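You operate a simulated robot arm through the tools that you are given. There is no shell and no other tool.

The job below is to be done with a simulated robot arm. You get a single attempt, and the scene is never put back.

TASK
Switch the orange heat mat off and air its misted cover clear.
Fine: open its vent with the orange slider, dial back to 22, probe into the teal socket after the switch is Off; cover, tray and other controls of the wall bench stay.

It is judged by the outcome, as a careful person would: the job done as asked, and still so three seconds after it is handed in. It fails if anything else is knocked over, pushed out of place, dropped, spilled or broken. Lids that push on must go on centred and level and be pressed home; caps that screw on are set level and turned clockwise until they are tight.

THE ROBOT
A 7-joint arm with a two-finger parallel gripper, fixed in place. Base frame: the origin is at the foot of the arm, x ahead of it, y to its left, z up. Lengths are in mm, angles in degrees, forces in N, time in s.
Its first joint turns from -166.0 to 166.0 degrees. Payload 3.43 kg.
Tool frame: the origin (TCP) lies between the finger pads and is the grasp point; the fingertips stand 34 mm ahead of it; z points along the fingers, y is the line along which they close. The gripper opens to 128 mm. The fingers are 24 mm wide and 12 mm thick; the gripper's body (48 by 130 mm) begins 96 mm behind the TCP.
Orientation is that of the tool frame in the base frame, as [roll, pitch, yaw] about the fixed x, y, z axes, in that order (R = Rz(yaw) Ry(pitch) Rx(roll)). With the fingers straight down and closing along the base's y, the tool's x points along the base's -x, its y along +y and its z along -z.

THE INTERFACE
- The arm moves only by the tool move_arm. Its argument "commands" is one flat list of numbers, 7 for each row, row after row: the shift along the base's x, y, z in mm, then the turn, a rotation vector about the base's x, y, z in degrees, then the opening, from 0 (shut) to 1 (fully open). In form: [x, y, z, ax, ay, az, grip, x, y, z, ax, ay, az, grip, ...]. A call has 1 to 20 rows; each row is the pose to reach, as a shift and turn from the pose commanded when the call began. A row lasts 0.2 s, in which the tool goes at most 50 mm and 8.6 degrees; a call with a longer step from one row to the next is refused whole, and so is a gripper value outside its range. A pose out of reach is approached as far as the arm can. The call stops where the force on the tool passes 60 N (or 10 N more than at its start, if that is more) or the arm is blocked; 0.2 s more then pass. The fingers move at their own pace (about 153 mm/s each) and stop on an object; they squeeze with about 35 N. The grip force told is the motor's: it shows also when the fingers shut on nothing. Time passes only in rows, and 0.2 s behind the last, so rows that repeat a pose let the fingers close. The reply holds the time, the measured pose of the TCP, the force on the tool along the base axes, the opening and the grip force, in the units named above and with some noise, with the torque about the TCP (base axes, N m) and any sound that the robot's microphone picked up, and new pictures: "pictures" is both (left out), scene, wrist or none.
- Cameras (640 x 400 px; columns grow to the right, rows downward): "scene" is fixed at [211.3, 503.1, 1430.5]; the picture's right is [-0.52, -0.85, 0.00], its down [-0.72, 0.44, -0.54] and it looks along [0.46, -0.28, -0.84] (base axes); focal length 296 px, centre (320, 200). "wrist" rides on the gripper at [76, -11, -160] in the tool frame; the picture's right is [0.15, 0.99, 0.00], its down [-0.88, 0.13, -0.46] and it looks along [-0.45, 0.07, 0.89] (tool axes); focal length 234 px, centre (320, 200). There is no depth. A picture from a camera that has moved, and an enlarged one, comes with that camera's place and axes in the base frame and with its lens. The place of the scene camera against the robot may be out by one fixed shift of up to 25 mm in any direction.
- close_up(camera, box): a new picture of the part [left, top, right, bottom] of that camera's present view, enlarged. The clock stands still meanwhile.
- finish_job(): hands the job in; it is judged then, once.

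Places have to be worked out from the pictures, the camera data and where the tool is seen. Open the gripper and draw the arm clear of the work before you hand the job in, unless the task says otherwise.

The tools are called after "Request:" as a command line: name --argument value ..., lists and objects as JSON in quotes. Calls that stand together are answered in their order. move_arm: Moves the arm, as the interface text tells. Its arguments: {"type":"object","properties":{"commands":{"type":"array","items":{"type":"number"}},"pictures":{"type":"string","enum":["both","scene","wrist","none"]}},"required":["commands"]} The other tools are called the same way: close_up (camera, box) takes an enlarged picture of a part of a camera's view; finish_job () hands the job in.

At the start:

```text
clock: 0.0
ee_pos: [463.8, 228.1, 1141.5]
orientation: [-180.0, 0.0, 179.9]
wrist_force: [-0.4, -0.1, -1.6]
moment: [-0.01, 0.03, -0.01]
width: 128.1
grip_force: 0.0
```

scene: 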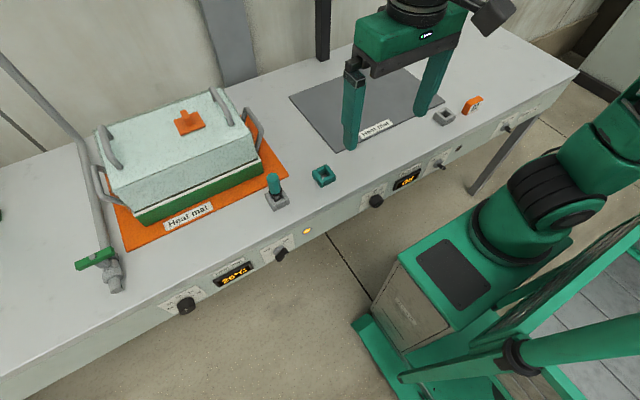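
wrist: 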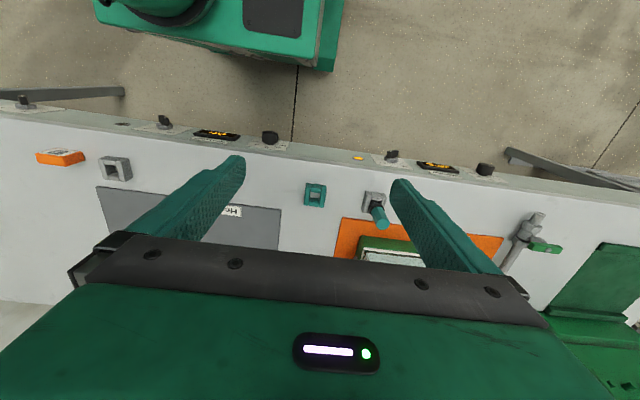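

I'll first look closely at the mat, cover, controls and sockets in the scene view.

Request:
close_up --camera "scene" --box '[80, 70, 300, 210]'

Request:
close_up --camera "scene" --box '[150, 210, 350, 330]'

Request:
close_up --camera "scene" --box '[340, 80, 560, 220]'

Request:
close_up --camera "scene" --box '[240, 150, 350, 220]'

```text
2.86 times, centred on (190, 140) of scene
camera zoom: at [211.3, 503.1, 1430.5], right [-0.52, -0.85, 0.0], down [-0.72, 0.44, -0.54], along [0.46, -0.28, -0.84], focal length 846 px, centre (691, 371)
```

zoom: 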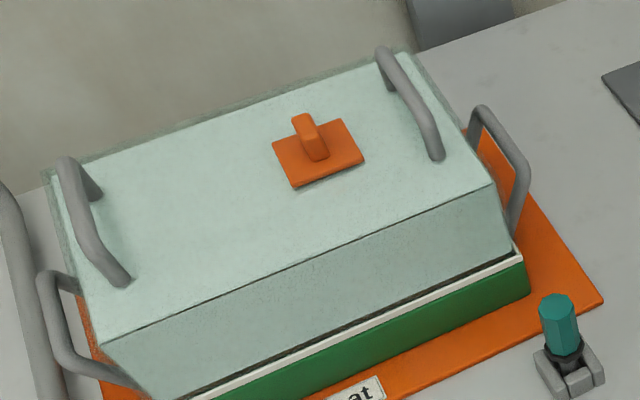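

```text
3.20 times, centred on (250, 270) of scene
camera zoom: at [211.3, 503.1, 1430.5], right [-0.52, -0.85, 0.0], down [-0.72, 0.44, -0.54], along [0.46, -0.28, -0.84], focal length 948 px, centre (544, -24)
```

zoom: 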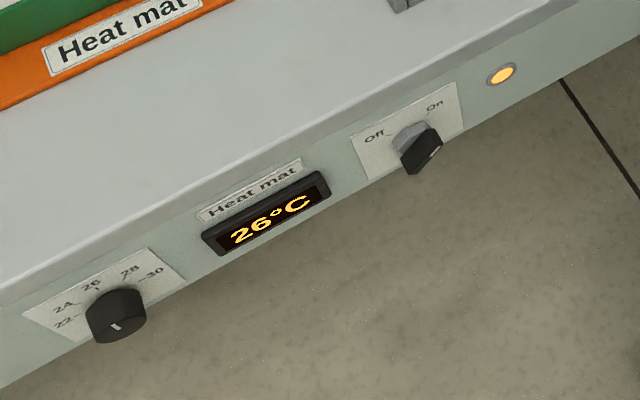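

```text
2.86 times, centred on (450, 150) of scene
camera zoom: at [211.3, 503.1, 1430.5], right [-0.52, -0.85, 0.0], down [-0.72, 0.44, -0.54], along [0.46, -0.28, -0.84], focal length 846 px, centre (-51, 343)
```

zoom: 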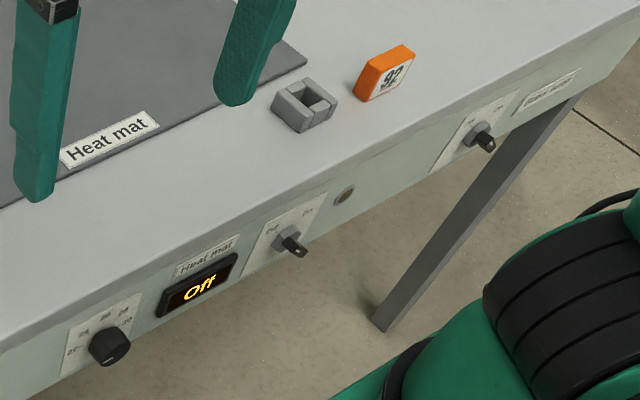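

```text
5.71 times, centred on (295, 185) of scene
camera zoom: at [211.3, 503.1, 1430.5], right [-0.52, -0.85, 0.0], down [-0.72, 0.44, -0.54], along [0.46, -0.28, -0.84], focal length 1692 px, centre (463, 286)
```

zoom: 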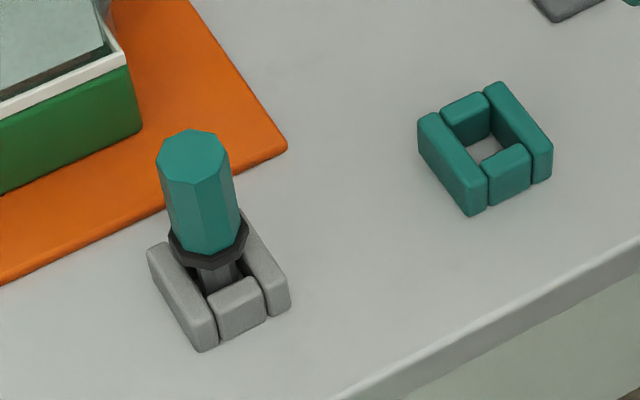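

The bench top seems to be at roughly z≈780, with the panel facing the robot. Let me look at the wrist view in detail before moving.

Request:
close_up --camera "wrist" --box '[280, 130, 540, 290]'

Request:
close_up --camera "wrist" --box '[340, 140, 520, 190]'

Request:
close_up --camera "scene" --box '[155, 280, 215, 320]'

Request:
close_up --camera "scene" --box '[160, 95, 220, 145]'

```text
2.46 times, centred on (410, 210) of wrist
camera zoom: at [389.1, 217.1, 1301.4], right [-0.15, 0.99, 0.0], down [0.88, 0.13, 0.46], along [0.45, 0.07, -0.89], focal length 576 px, centre (98, 175)
```

zoom: 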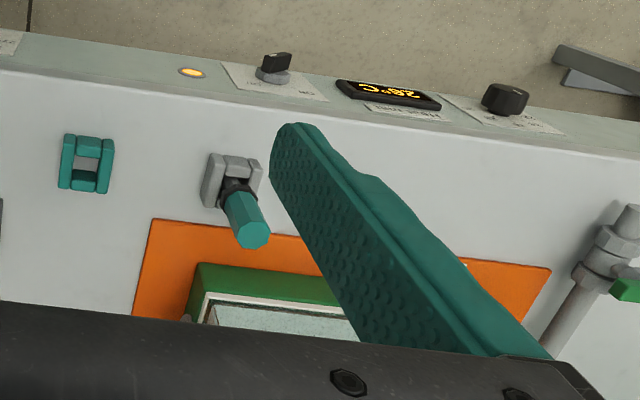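

```text
3.56 times, centred on (430, 165) of wrist
camera zoom: at [389.1, 217.1, 1301.4], right [-0.15, 0.99, 0.0], down [0.88, 0.13, 0.46], along [0.45, 0.07, -0.89], focal length 833 px, centre (-71, 324)
```

zoom: 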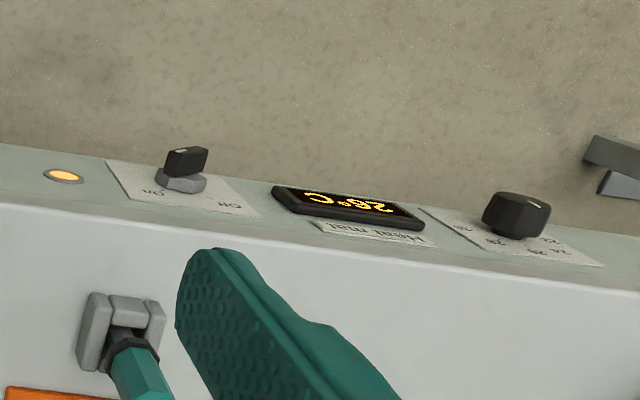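

```text
10.00 times, centred on (185, 300) of scene
camera zoom: at [211.3, 503.1, 1430.5], right [-0.52, -0.85, 0.0], down [-0.72, 0.44, -0.54], along [0.46, -0.28, -0.84], focal length 2961 px, centre (1670, -800)
```

zoom: 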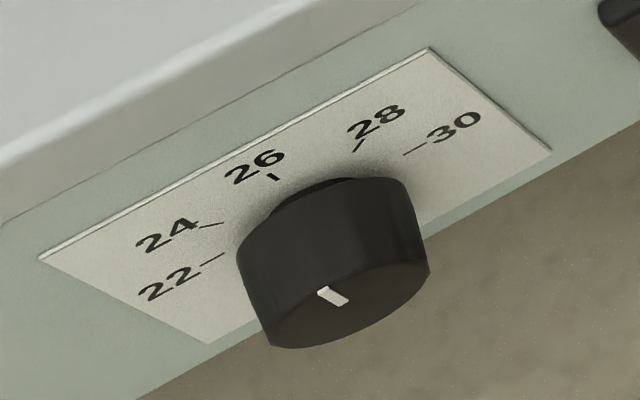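

```text
8.00 times, centred on (190, 120) of scene
camera zoom: at [211.3, 503.1, 1430.5], right [-0.52, -0.85, 0.0], down [-0.72, 0.44, -0.54], along [0.46, -0.28, -0.84], focal length 2369 px, centre (1360, 840)
```

zoom: 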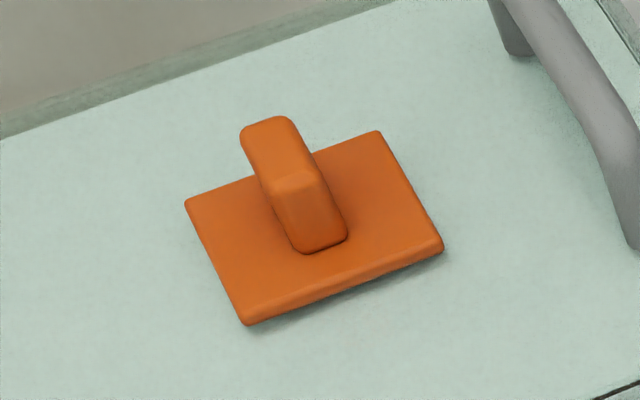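

The slider's fin sits on an orange plate on the cover top, near (850, 490, 930) by my estimate. I'll raise slightly and move over toward the cover so the wrist camera can see it.

Request:
move_arm --commands '[25, 27, 0, 0, 0, 0, 1, 50, 54, 0, 0, 0, 0, 1, 75, 81, 0, 0, 0, 0, 1, 100, 108, 0, 0, 0, 0, 1, 125, 135, 0, 0, 0, 0, 1, 150, 162, 0, 0, 0, 0, 1, 175, 189, 0, 0, 0, 0, 1, 200, 216, 0, 0, 0, 0, 1]'

```text
clock: 1.8
ee_pos: [649.5, 444.0, 1146.9]
orientation: [180.0, 0.7, -180.0]
wrist_force: [-0.7, -0.5, 1.1]
moment: [0.02, -0.04, 0.04]
width: 127.7
grip_force: 0.0
camera wrist: at [573.0, 432.5, 1306.1], right [-0.15, 0.99, 0.0], down [0.88, 0.13, 0.47], along [0.46, 0.07, -0.88], focal length 234 px, centre (320, 200)
```

scene: 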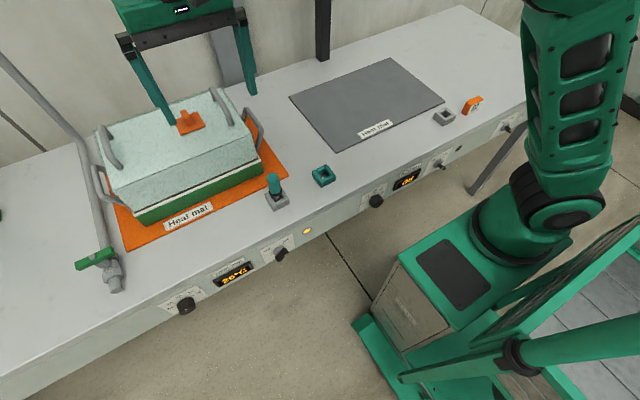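
wrist: 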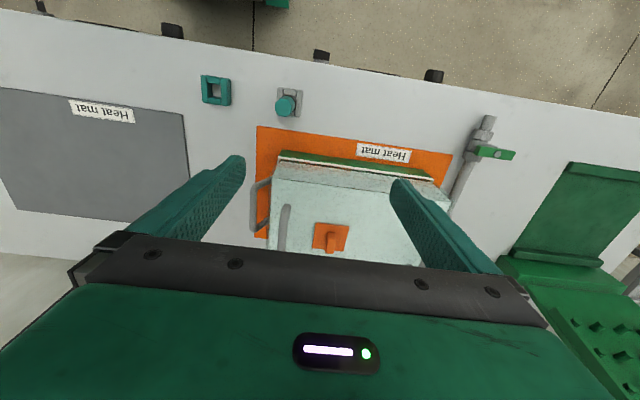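

The slider is now visible between the fingers. I'll take a close-up of it and the cover from here.

Request:
close_up --camera "wrist" --box '[240, 130, 460, 270]'

Request:
close_up --camera "wrist" --box '[295, 205, 375, 260]'

Request:
close_up --camera "wrist" --box '[190, 60, 320, 130]'

```text
2.86 times, centred on (350, 200) of wrist
camera zoom: at [573.0, 432.5, 1306.1], right [-0.15, 0.99, 0.0], down [0.88, 0.13, 0.47], along [0.46, 0.07, -0.88], focal length 669 px, centre (234, 200)
```

zoom: 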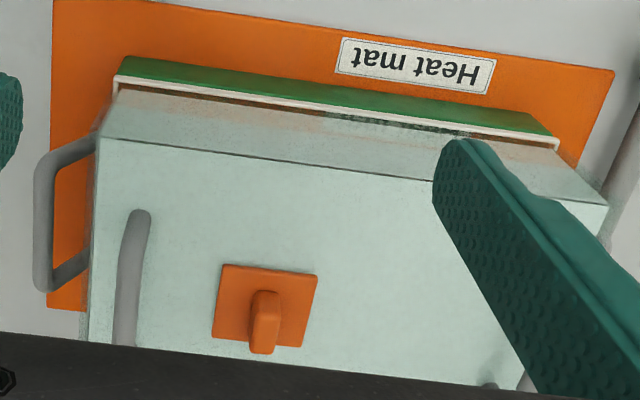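

```text
7.27 times, centred on (335, 232) of wrist
camera zoom: at [573.0, 432.5, 1306.1], right [-0.15, 0.99, 0.0], down [0.88, 0.13, 0.47], along [0.46, 0.07, -0.88], focal length 1703 px, centre (211, -36)
```

zoom: 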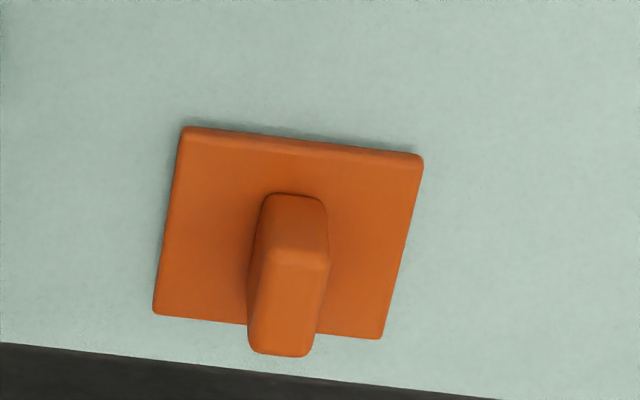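

```text
4.92 times, centred on (255, 95) of wrist
camera zoom: at [573.0, 432.5, 1306.1], right [-0.15, 0.99, 0.0], down [0.88, 0.13, 0.47], along [0.46, 0.07, -0.88], focal length 1153 px, centre (640, 717)
```

zoom: 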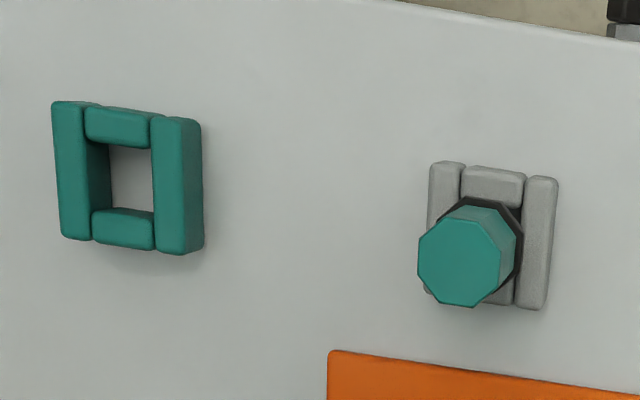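

The cover top appears to be around z≈930 and the slider near (849, 494). I'll move nearer (still well above the cover) to get a better fix and let the arm settle.

Request:
move_arm --commands '[30, 10, -15, 0, 0, 0, 1, 60, 20, -30, 0, 0, 0, 1, 90, 30, -45, 0, 0, 0, 1, 115, 40, -60, 0, 0, 0, 1, 115, 40, -60, 0, 0, 0, 1, 115, 40, -60, 0, 0, 0, 1]'

```text
clock: 3.2
ee_pos: [765.1, 484.0, 1086.2]
orientation: [-180.0, 0.6, -179.9]
wrist_force: [-0.6, -0.4, -0.6]
moment: [-0.02, -0.01, 0.02]
width: 127.9
grip_force: 0.0
camera wrist: at [688.8, 473.9, 1245.6], right [-0.15, 0.99, 0.0], down [0.88, 0.13, 0.47], along [0.46, 0.07, -0.89], focal length 234 px, centre (320, 200)
```

scene: 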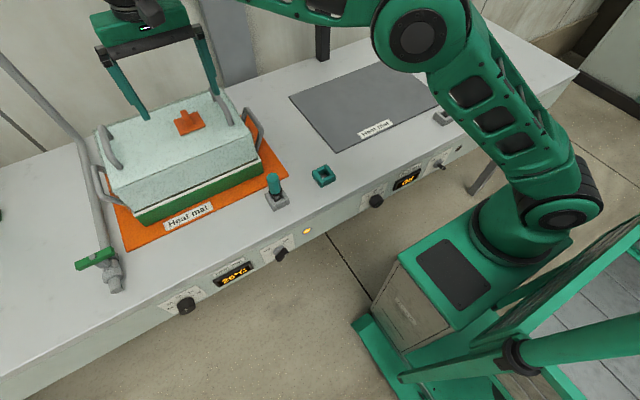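
wrist: 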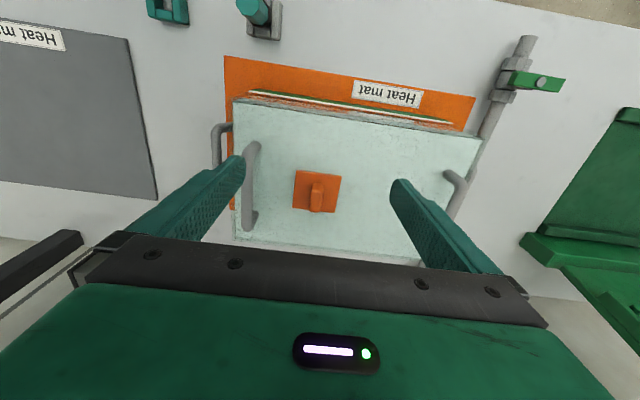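

The arm sits ~14 mm short of the commanded x; I'll check whether it is still settling, and take close-ups of the slider from here for triangulation.

Request:
close_up --camera "wrist" --box '[270, 150, 370, 225]'

Request:
close_up --camera "wrist" --box '[210, 50, 490, 260]'

Request:
close_up --camera "wrist" --box '[130, 0, 310, 60]'

```text
5.33 times, centred on (320, 188) of wrist
camera zoom: at [688.8, 473.9, 1245.6], right [-0.15, 0.99, 0.0], down [0.88, 0.13, 0.47], along [0.46, 0.07, -0.89], focal length 1249 px, centre (320, 267)
```

zoom: 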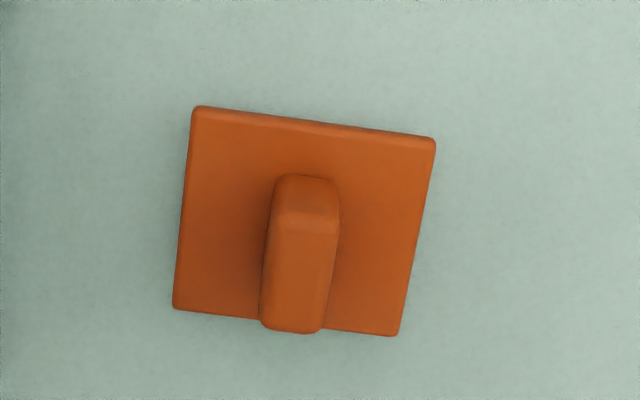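

```text
1.90 times, centred on (350, 155) of wrist
camera zoom: at [688.8, 473.9, 1245.6], right [-0.15, 0.99, 0.0], down [0.88, 0.13, 0.47], along [0.46, 0.07, -0.89], focal length 446 px, centre (263, 286)
```

zoom: 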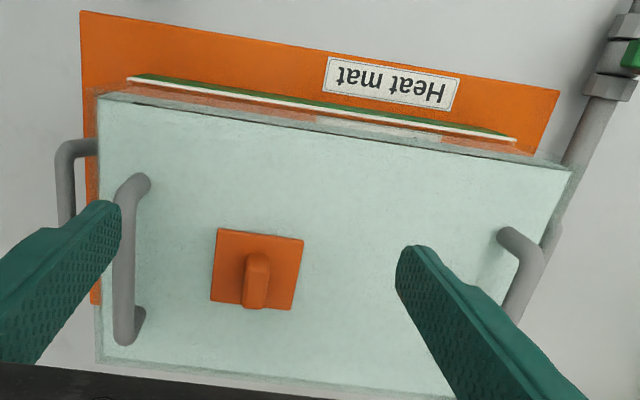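

```text
3.56 times, centred on (220, 30) of wrist
camera zoom: at [688.8, 473.9, 1245.6], right [-0.15, 0.99, 0.0], down [0.88, 0.13, 0.47], along [0.46, 0.07, -0.89], focal length 833 px, centre (676, 804)
```

zoom: 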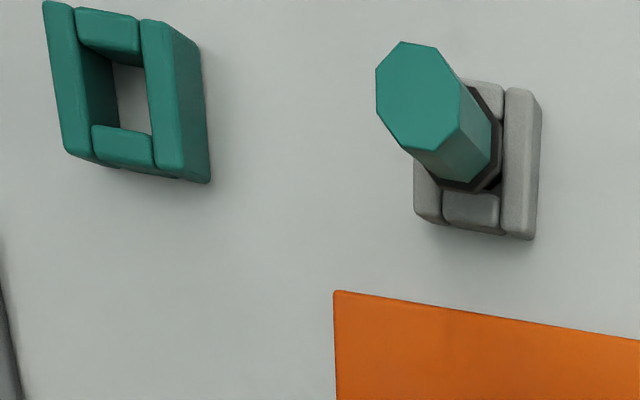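

Triangulating: plate top ≈ (826, 489, 962), bench top ≈ z 799, teal socket ≈ (628, 242, 822 top). I'll hold a moment to see whether the commanded offset is a steady one.

Request:
move_arm --commands '[0, 0, 0, 0, 0, 0, 1, 0, 0, 0, 0, 0, 0, 1, 0, 0, 0, 0, 0, 0, 1]' --pictures "none"

```text
clock: 4.0
ee_pos: [764.8, 484.8, 1087.0]
orientation: [179.9, 0.7, 179.9]
wrist_force: [0.3, 0.3, 0.0]
moment: [-0.02, -0.04, 0.0]
width: 128.2
grip_force: 0.1
```

The offset is constant, so I'll use measured poses with relative shifts. The fin spans x≈813–841, y≈489±8, z≈962–988; I move above it with a narrower opening so the fingers clear the cover handles.

Request:
move_arm --commands '[20, 2, -10, 0, 0, 0, 0.4, 40, 3, -25, 0, 0, 0, 0.35, 61, 4.7, -40, 0, 0, 0, 0.35, 61, 4.7, -47, 0, 0, 0, 0.35, 61, 4.7, -47, 0, 0, 0, 0.35]'

```text
clock: 5.2
ee_pos: [828.0, 490.4, 1042.4]
orientation: [-180.0, 0.7, -180.0]
wrist_force: [0.2, -0.6, 0.2]
moment: [0.0, -0.01, 0.01]
width: 44.7
grip_force: 0.0
camera wrist: at [751.5, 479.9, 1200.5], right [-0.15, 0.99, 0.0], down [0.88, 0.13, 0.47], along [0.46, 0.07, -0.89], focal length 234 px, centre (320, 200)
```

scene: 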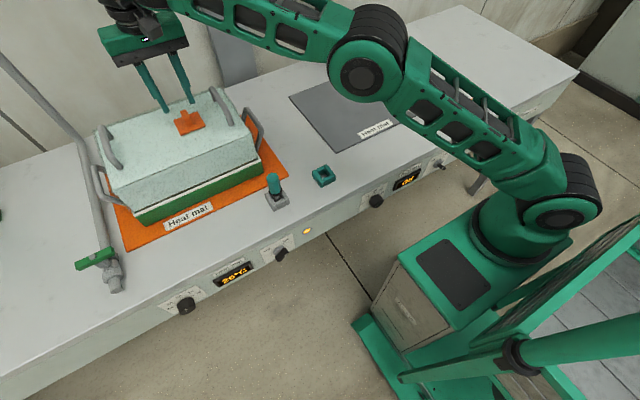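
wrist: 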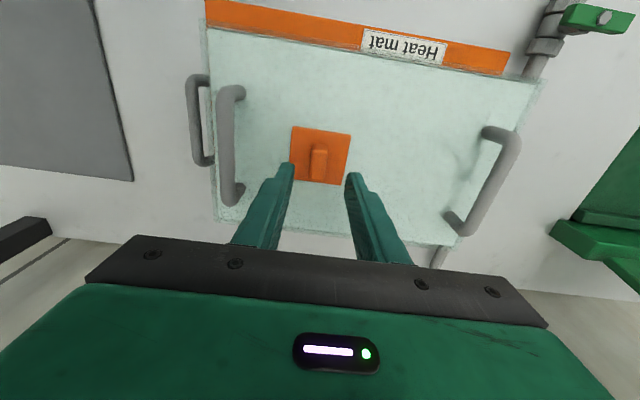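

The fingers hover near the fin. I'll check the geometry closely before going down.

Request:
close_up --camera "wrist" --box '[260, 110, 380, 200]'

Request:
close_up --camera "scene" --box '[130, 50, 240, 150]'

```text
4.44 times, centred on (320, 155) of wrist
camera zoom: at [751.5, 479.9, 1200.5], right [-0.15, 0.99, 0.0], down [0.88, 0.13, 0.47], along [0.46, 0.07, -0.89], focal length 1041 px, centre (320, 400)
```

zoom: 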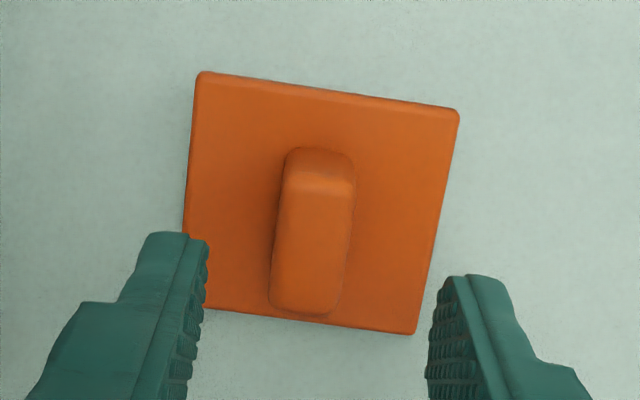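

```text
4.00 times, centred on (185, 100) of scene
camera zoom: at [211.3, 503.1, 1430.5], right [-0.52, -0.85, 0.0], down [-0.72, 0.44, -0.54], along [0.46, -0.28, -0.84], focal length 1184 px, centre (860, 600)
```

zoom: 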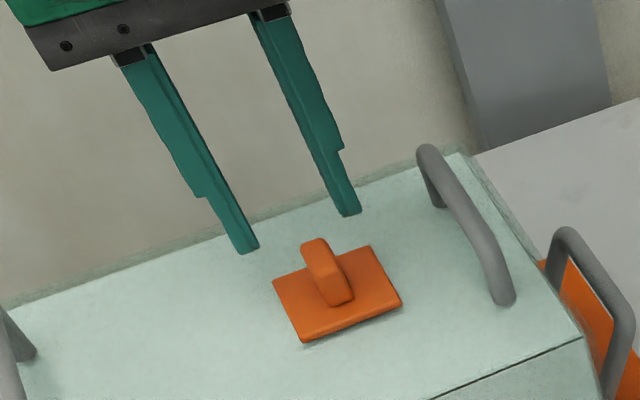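

The fin is centred between the fingers at about (828, 490). I descend 36 mm so the tips are beside the fin's upper part, then look again.

Request:
move_arm --commands '[0, 0, -12, 0, 0, 0, 0.35, 0, 0, -24, 0, 0, 0, 0.35, 0, 0, -36, 0, 0, 0, 0.35, 0, 0, -36, 0, 0, 0, 0.35]'

Request:
close_up --camera "scene" --box '[150, 80, 230, 140]'

Request:
close_up --camera "wrist" --box '[260, 110, 380, 200]'

```text
clock: 6.2
ee_pos: [827.8, 489.2, 1005.9]
orientation: [-179.9, 0.7, 179.9]
wrist_force: [-0.9, 0.5, -0.4]
moment: [0.02, -0.01, 0.0]
width: 44.6
grip_force: 0.2
camera wrist: at [750.4, 478.5, 1163.9], right [-0.15, 0.99, 0.0], down [0.88, 0.13, 0.47], along [0.46, 0.07, -0.88], focal length 234 px, centre (320, 200)
```

scene: 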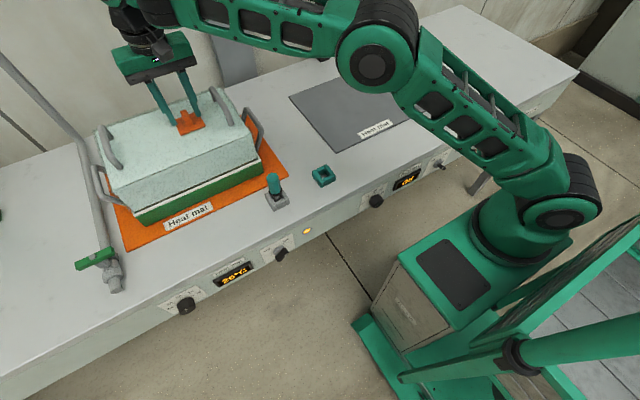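
wrist: 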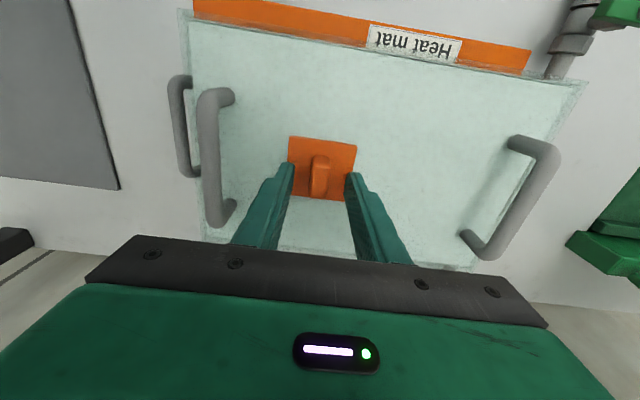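

```text
6.67 times, centred on (190, 110) of scene
camera zoom: at [211.3, 503.1, 1430.5], right [-0.52, -0.85, 0.0], down [-0.72, 0.44, -0.54], along [0.46, -0.28, -0.84], focal length 1974 px, centre (1187, 800)
```

zoom: 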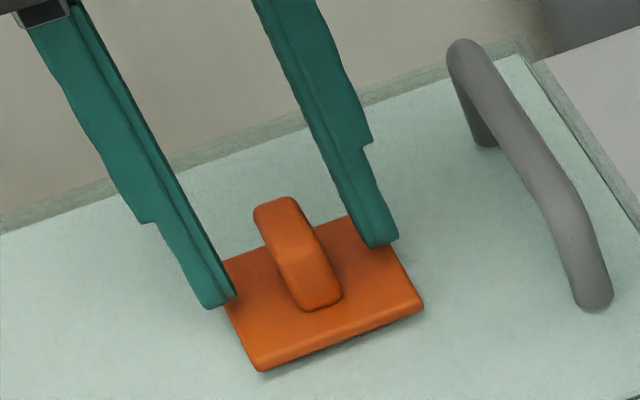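

```text
4.44 times, centred on (320, 155) of wrist
camera zoom: at [750.4, 478.5, 1163.9], right [-0.15, 0.99, 0.0], down [0.88, 0.13, 0.47], along [0.46, 0.07, -0.88], focal length 1041 px, centre (320, 400)
```

zoom: 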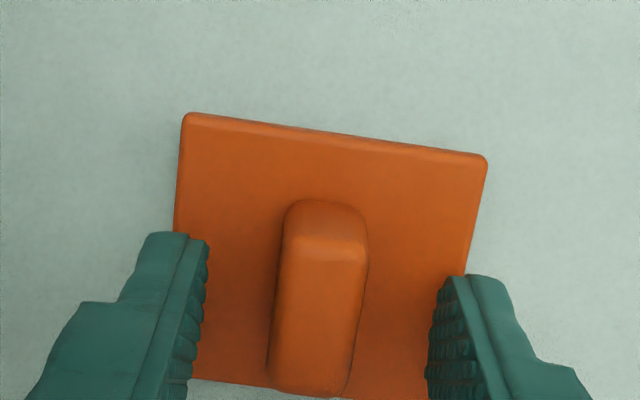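

The fingertips straddle the fin's upper part. I narrow the fingers without squeezing and check the clearance.

Request:
move_arm --commands '[0, 0, -3, 0, 0, 0, 0.22, 0, 0, -5, 0, 0, 0, 0.2, 0, 0, -5, 0, 0, 0, 0.2]' --pictures "none"

Request:
close_up --camera "scene" --box '[150, 80, 230, 140]'

Request:
close_up --camera "wrist" --box '[260, 110, 380, 200]'

```text
clock: 7.0
ee_pos: [827.0, 490.2, 999.8]
orientation: [179.9, 0.7, -180.0]
wrist_force: [0.0, -0.6, -0.4]
moment: [0.02, -0.02, 0.0]
width: 25.7
grip_force: 0.1
```

```text
6.67 times, centred on (190, 110) of scene
camera zoom: at [211.3, 503.1, 1430.5], right [-0.52, -0.85, 0.0], down [-0.72, 0.44, -0.54], along [0.46, -0.28, -0.84], focal length 1974 px, centre (1187, 800)
```

zoom: 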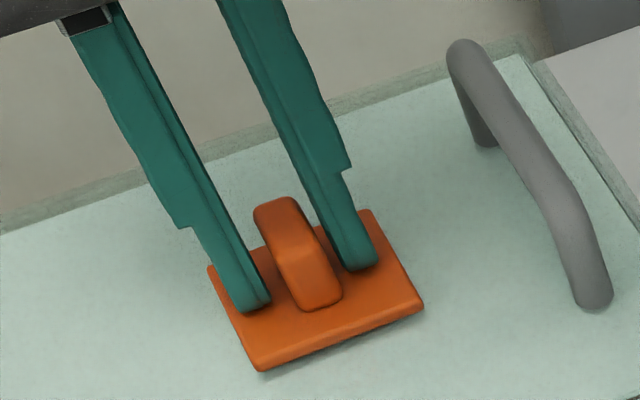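

```text
4.44 times, centred on (320, 155) of wrist
camera zoom: at [749.8, 478.6, 1158.3], right [-0.15, 0.99, 0.0], down [0.88, 0.13, 0.47], along [0.46, 0.07, -0.89], focal length 1041 px, centre (320, 400)
```

zoom: 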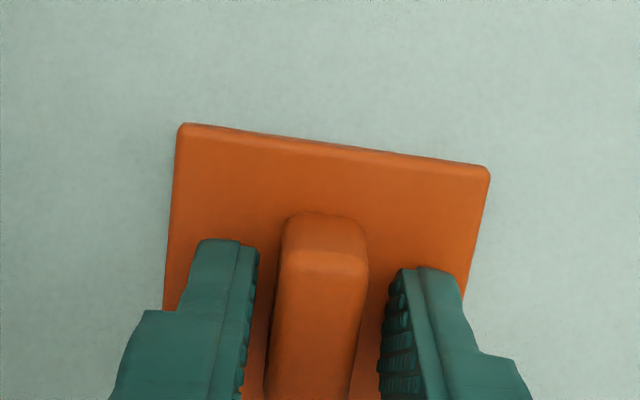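

The fin is straddled with small gaps on both sides. I now nudge gently toward +y (toward the free middle of the cover), watching the force.

Request:
move_arm --commands '[0, 3, 0, 0, 0, 0, 0.2, 0, 6, 0, 0, 0, 0, 0.2, 0, 8, 0, 0, 0, 0, 0.2]' --pictures "none"

Request:
close_up --camera "wrist" --box '[170, 0, 600, 270]'

Request:
close_up --camera "scene" --box '[150, 80, 230, 140]'

```text
clock: 7.8
ee_pos: [828.3, 498.2, 999.9]
orientation: [179.9, 0.6, 180.0]
wrist_force: [0.2, -0.2, 0.6]
moment: [0.01, -0.02, 0.01]
width: 26.0
grip_force: 0.0
```

```text
1.48 times, centred on (385, 135) of wrist
camera zoom: at [750.0, 486.7, 1158.4], right [-0.15, 0.99, 0.0], down [0.88, 0.13, 0.47], along [0.46, 0.07, -0.89], focal length 347 px, centre (224, 296)
```

zoom: 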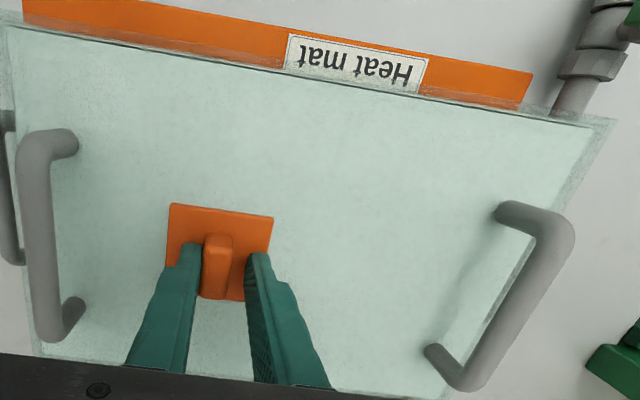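

```text
6.67 times, centred on (190, 110) of scene
camera zoom: at [211.3, 503.1, 1430.5], right [-0.52, -0.85, 0.0], down [-0.72, 0.44, -0.54], along [0.46, -0.28, -0.84], focal length 1974 px, centre (1187, 800)
```

zoom: 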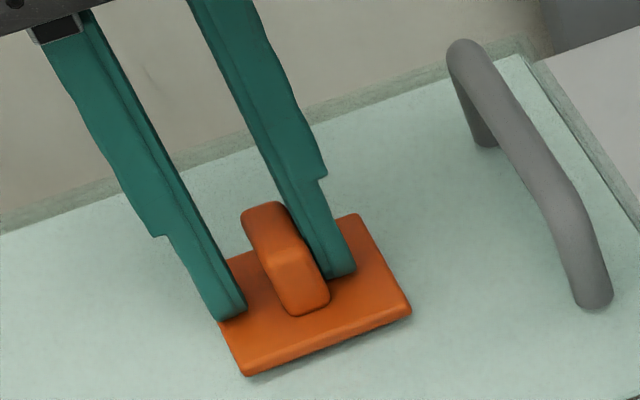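

The plate slid toward +y with no noticeable force and the cover did not shift. I continue in small steps.

Request:
move_arm --commands '[0, 4, 0, 0, 0, 0, 0.2, 0, 8, 0, 0, 0, 0, 0.2, 0, 12, 0, 0, 0, 0, 0.2, 0, 16, 0, 0, 0, 0, 0.2]' --pictures "none"

Request:
close_up --camera "wrist" --box '[170, 0, 600, 270]'

Request:
close_up --camera "scene" --box '[150, 80, 230, 140]'

```text
clock: 8.8
ee_pos: [829.8, 515.5, 1000.2]
orientation: [180.0, 0.7, 179.9]
wrist_force: [0.3, -0.1, -0.1]
moment: [0.02, 0.01, 0.0]
width: 25.6
grip_force: 0.1
```

```text
1.48 times, centred on (385, 135) of wrist
camera zoom: at [751.6, 504.7, 1159.1], right [-0.15, 0.99, 0.0], down [0.88, 0.13, 0.47], along [0.46, 0.07, -0.89], focal length 347 px, centre (224, 296)
```

zoom: 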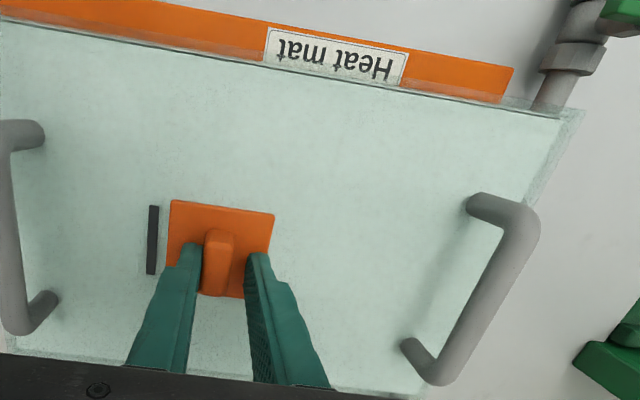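

```text
6.67 times, centred on (190, 110) of scene
camera zoom: at [211.3, 503.1, 1430.5], right [-0.52, -0.85, 0.0], down [-0.72, 0.44, -0.54], along [0.46, -0.28, -0.84], focal length 1974 px, centre (1187, 800)
```

zoom: 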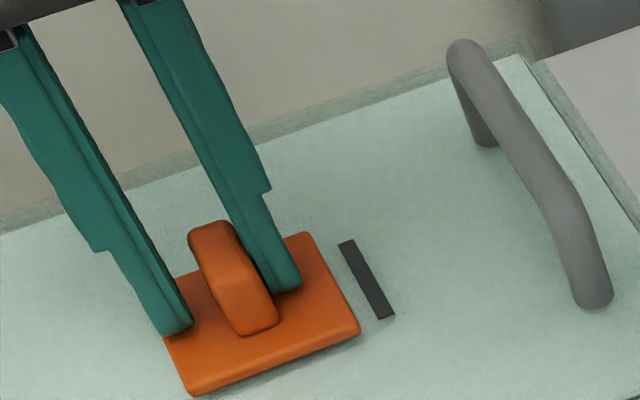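

A dark vent slot is being uncovered on the right of the plate, so this is the opening direction. I keep sliding +y in small steps to find the end of travel.

Request:
move_arm --commands '[0, 4, 0, 0, 0, 0, 0.2, 0, 8, 0, 0, 0, 0, 0.2, 0, 12, 0, 0, 0, 0, 0.2, 0, 15, 0, 0, 0, 0, 0.2]' --pictures "none"

Request:
close_up --camera "wrist" --box '[170, 0, 600, 270]'

Request:
close_up --camera "scene" --box '[140, 70, 250, 150]'

```text
clock: 9.8
ee_pos: [826.2, 528.3, 1000.2]
orientation: [-179.9, 0.6, 179.9]
wrist_force: [-0.2, 0.6, 0.2]
moment: [0.01, 0.01, 0.01]
width: 25.7
grip_force: 0.1
out of reach, approached as far as the arm can: row 3, 4
```

```text
1.48 times, centred on (385, 135) of wrist
camera zoom: at [749.3, 517.2, 1158.4], right [-0.15, 0.99, 0.0], down [0.88, 0.13, 0.46], along [0.46, 0.07, -0.89], focal length 347 px, centre (224, 296)
```

zoom: 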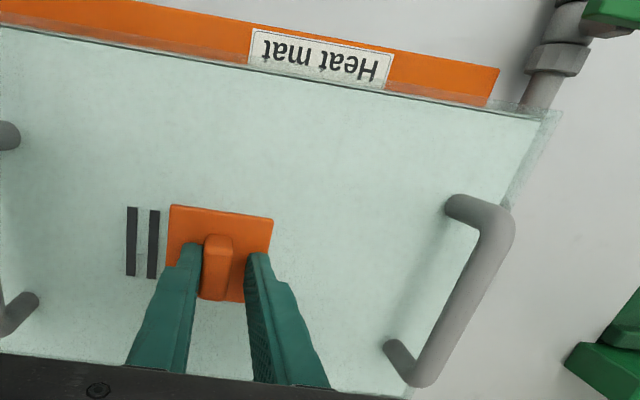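

```text
5.00 times, centred on (195, 110) of scene
camera zoom: at [211.3, 503.1, 1430.5], right [-0.52, -0.85, 0.0], down [-0.72, 0.44, -0.54], along [0.46, -0.28, -0.84], focal length 1480 px, centre (945, 650)
```

zoom: 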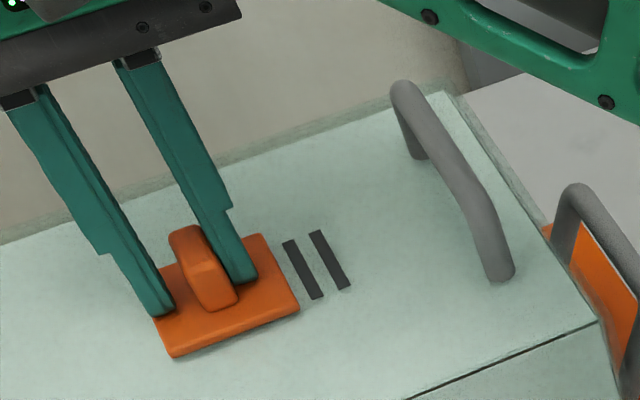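

Two vent slots are open; the arm hit its reach limit with the tool vertical. I'll tilt the tool forward 25° about its tips (still straddling the fin) to gain reach.

Request:
move_arm --commands '[0, 0, 5, 0, 0, 0, 0.2, -5, 0, 5, 0, -8.4, 0, 0.2, -10, 0, 4.5, 0, -16.8, 0, 0.2, -15, 0, 3, 0, -25, 0, 0.2, -15, 0, 3, 0, -25, 0, 0.2]'

Request:
close_up --camera "scene" --box '[140, 70, 250, 150]'

Request:
close_up --camera "wrist" --box '[200, 90, 400, 220]'

```text
clock: 10.4
ee_pos: [816.5, 542.0, 1014.3]
orientation: [-177.4, 9.6, -177.2]
wrist_force: [173.3, 39.6, -245.1]
moment: [-1.99, 3.34, -0.88]
width: 25.7
grip_force: 0.2
stopped in row 2: the force on the tool passed its limit at 359 N (the readings are from after the stop); the commanded pose is now the measured one
camera wrist: at [715.9, 532.8, 1159.3], right [-0.19, 0.98, -0.07], down [0.79, 0.19, 0.59], along [0.59, 0.06, -0.81], focal length 234 px, centre (320, 200)
```

scene: 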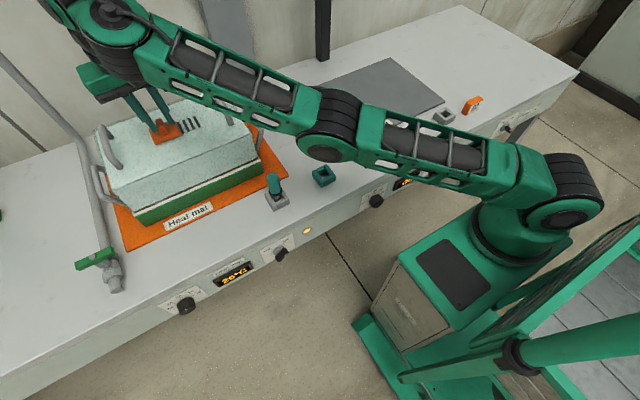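
wrist: 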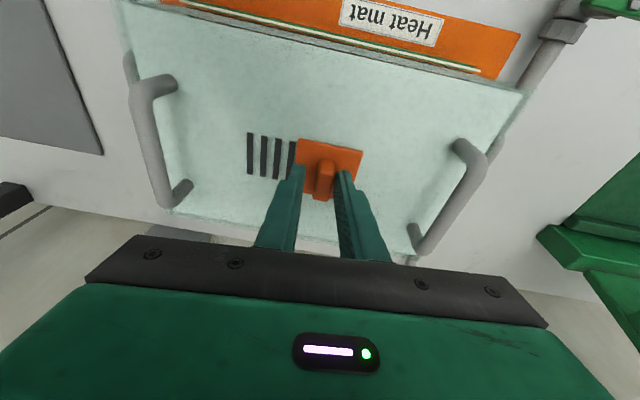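

```text
5.00 times, centred on (195, 110) of scene
camera zoom: at [211.3, 503.1, 1430.5], right [-0.52, -0.85, 0.0], down [-0.72, 0.44, -0.54], along [0.46, -0.28, -0.84], focal length 1480 px, centre (945, 650)
```

zoom: 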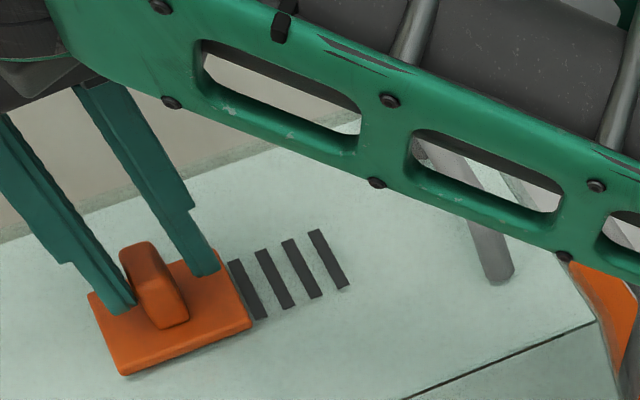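

```text
3.08 times, centred on (300, 155) of wrist
camera zoom: at [715.9, 532.8, 1159.3], right [-0.19, 0.98, -0.07], down [0.79, 0.19, 0.59], along [0.59, 0.06, -0.81], focal length 720 px, centre (382, 338)
```

zoom: 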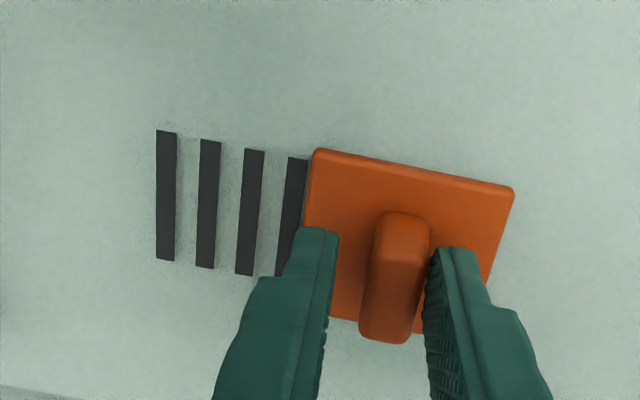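

A sudden force spike stopped the motion – likely a jump of the stretched-out arm; the slider moved on and four slots are showing. I'll hold still for one row and read the force before doing anything else.

Request:
move_arm --commands '[0, 0, 0, 0, 0, 0, 0.2]'

Request:
close_up --camera "scene" --box '[60, 50, 300, 220]'

Request:
close_up --camera "wrist" --box '[200, 90, 400, 220]'

```text
clock: 10.8
ee_pos: [814.7, 541.9, 1014.1]
orientation: [-177.6, 9.4, -177.3]
wrist_force: [139.1, 100.7, -233.8]
moment: [-12.5, -1.36, -7.99]
width: 25.9
grip_force: 0.3
camera wrist: at [714.6, 533.5, 1159.8], right [-0.18, 0.98, -0.07], down [0.79, 0.18, 0.59], along [0.59, 0.06, -0.81], focal length 234 px, centre (320, 200)
```

scene: 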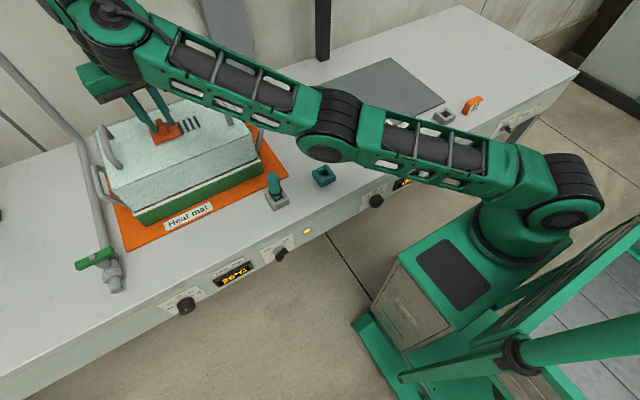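
wrist: 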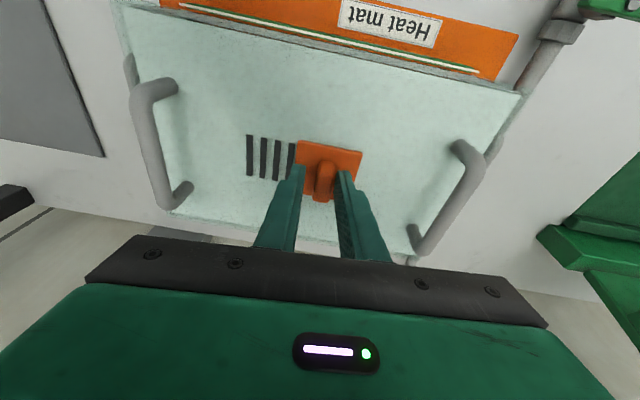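

```text
2.35 times, centred on (180, 135) of scene
camera zoom: at [211.3, 503.1, 1430.5], right [-0.52, -0.85, 0.0], down [-0.72, 0.44, -0.54], along [0.46, -0.28, -0.84], focal length 697 px, centre (649, 353)
```

zoom: 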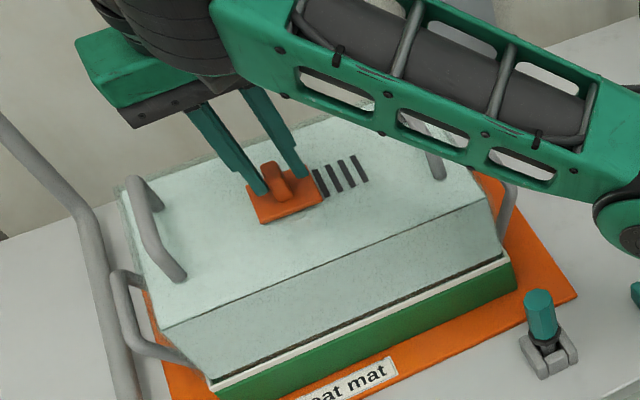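

```text
3.08 times, centred on (300, 155) of wrist
camera zoom: at [714.6, 533.5, 1159.8], right [-0.18, 0.98, -0.07], down [0.79, 0.18, 0.59], along [0.59, 0.06, -0.81], focal length 720 px, centre (382, 338)
```

zoom: 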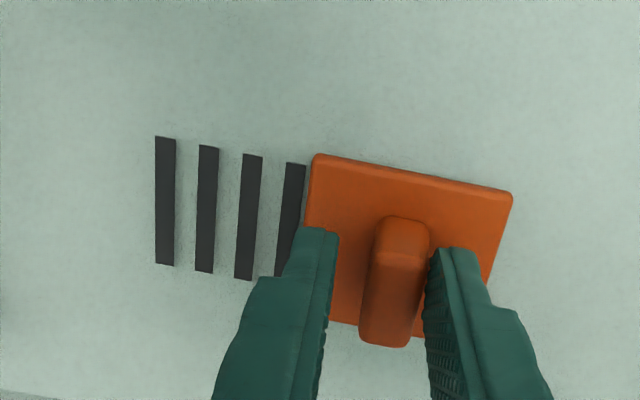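

The sustained force line passes through the wrist-camera mount, so the tool seems to be touching the forearm (self-contact), not the cover. Let me study the arm posture before choosing the way out.

Request:
close_up --camera "scene" --box '[40, 0, 360, 200]'

Request:
close_up --camera "scene" --box '[280, 100, 640, 400]'

```text
2.00 times, centred on (200, 100) of scene
camera zoom: at [211.3, 503.1, 1430.5], right [-0.52, -0.85, 0.0], down [-0.72, 0.44, -0.54], along [0.46, -0.28, -0.84], focal length 592 px, centre (560, 400)
```

zoom: 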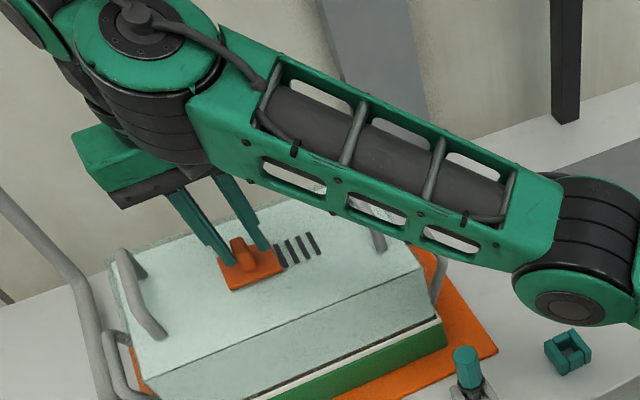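

```text
1.33 times, centred on (460, 250) of scene
camera zoom: at [211.3, 503.1, 1430.5], right [-0.52, -0.85, 0.0], down [-0.72, 0.44, -0.54], along [0.46, -0.28, -0.84], focal length 395 px, centre (133, 133)
```

zoom: 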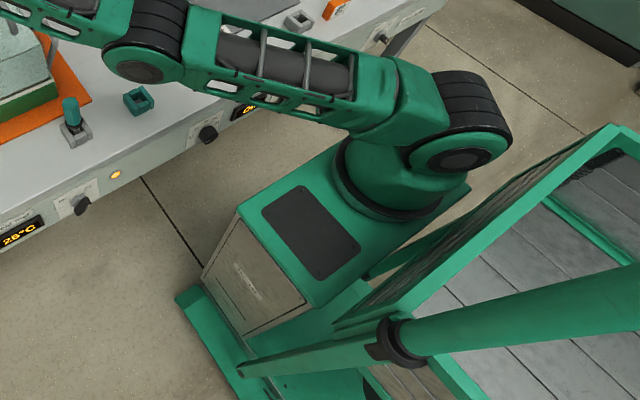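

The scene confirms the forearm came close to the wrist camera: the elbow dropped when the stretched arm slackened. I'll open the fingers (clear of the fin on both sides) and lift slightly, then re-read forces.

Request:
move_arm --commands '[0, 0, 0, 0, 0, 0, 0.7, 0, 0, 6, 0, 0, 0, 0.75, 0, 0, 12, 0, 0, 0, 0.75]'

```text
clock: 11.6
ee_pos: [809.9, 540.6, 1027.0]
orientation: [-177.0, 8.2, -177.1]
wrist_force: [0.8, -0.3, 0.0]
moment: [0.01, 0.03, 0.01]
width: 96.0
grip_force: 0.0
camera wrist: at [713.5, 532.9, 1173.7], right [-0.19, 0.98, -0.07], down [0.8, 0.19, 0.57], along [0.57, 0.05, -0.82], focal length 234 px, centre (320, 200)
```

scene: 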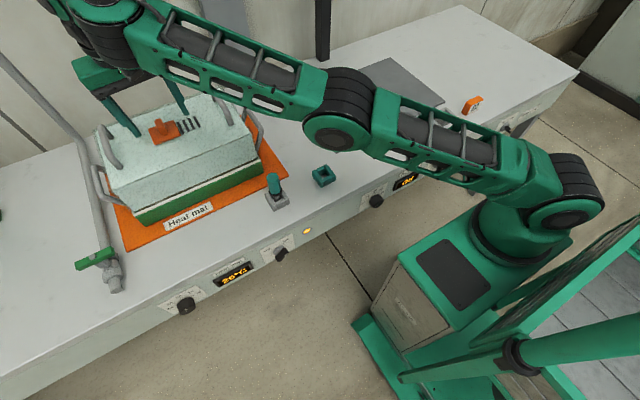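
wrist: 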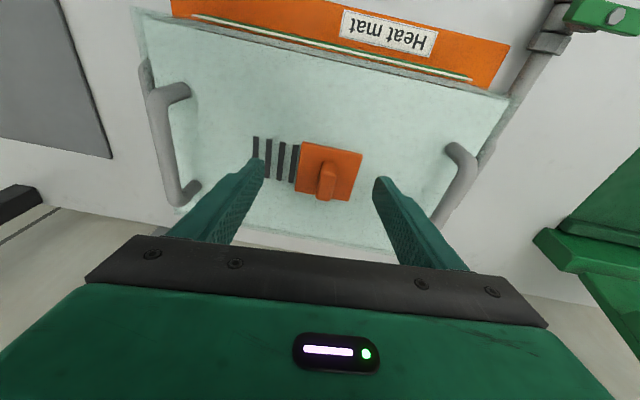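

Force is back to zero and the elbow is rising. I retreat up and toward the robot in small steps, keeping this tilt.

Request:
move_arm --commands '[-6, -4, 8, 0, 0, 0, 0.75, -14, -9, 16, 0, 0, 0, 0.75, -24, -16, 24, 0, 0, 0, 0.75, -36, -24, 30, 0, 0, 0, 0.75, -36, -24, 30, 0, 0, 0, 0.75]'

Request:
close_up --camera "wrist" --box '[130, 0, 530, 250]'

```text
clock: 12.8
ee_pos: [773.1, 513.7, 1055.1]
orientation: [-177.1, 8.2, -177.3]
wrist_force: [1.3, 0.3, -0.7]
moment: [0.03, 0.0, 0.0]
width: 96.0
grip_force: 0.1
camera wrist: at [675.6, 505.0, 1202.8], right [-0.19, 0.98, -0.07], down [0.8, 0.19, 0.57], along [0.57, 0.05, -0.82], focal length 234 px, centre (320, 200)
```

scene: 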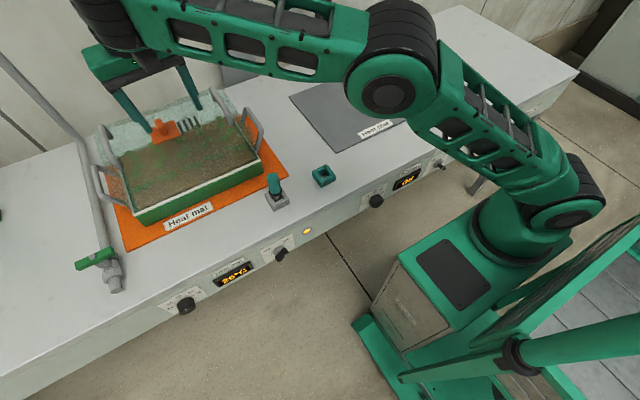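
wrist: 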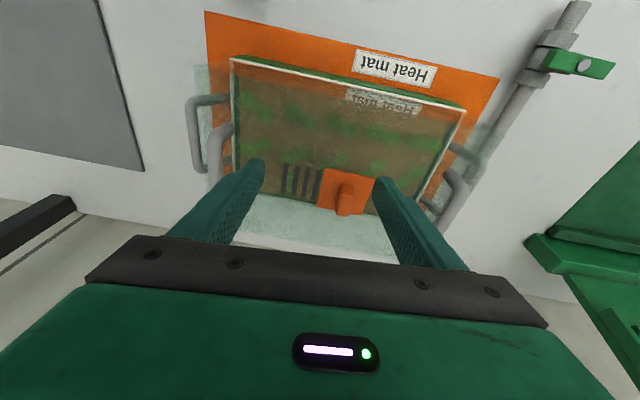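

```text
1.60 times, centred on (330, 125) of wrist
camera zoom: at [675.6, 505.0, 1202.8], right [-0.19, 0.98, -0.07], down [0.8, 0.19, 0.57], along [0.57, 0.05, -0.82], focal length 375 px, centre (304, 320)
```

zoom: 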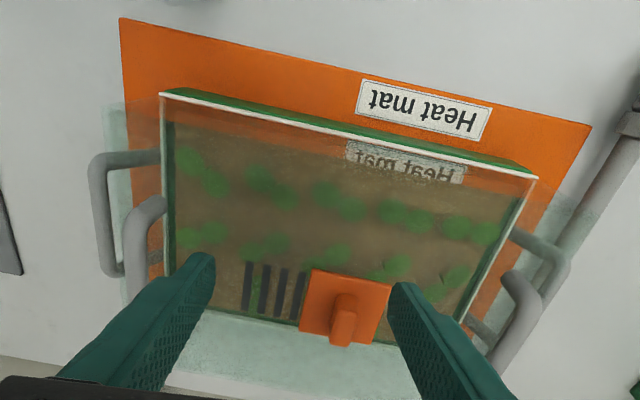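

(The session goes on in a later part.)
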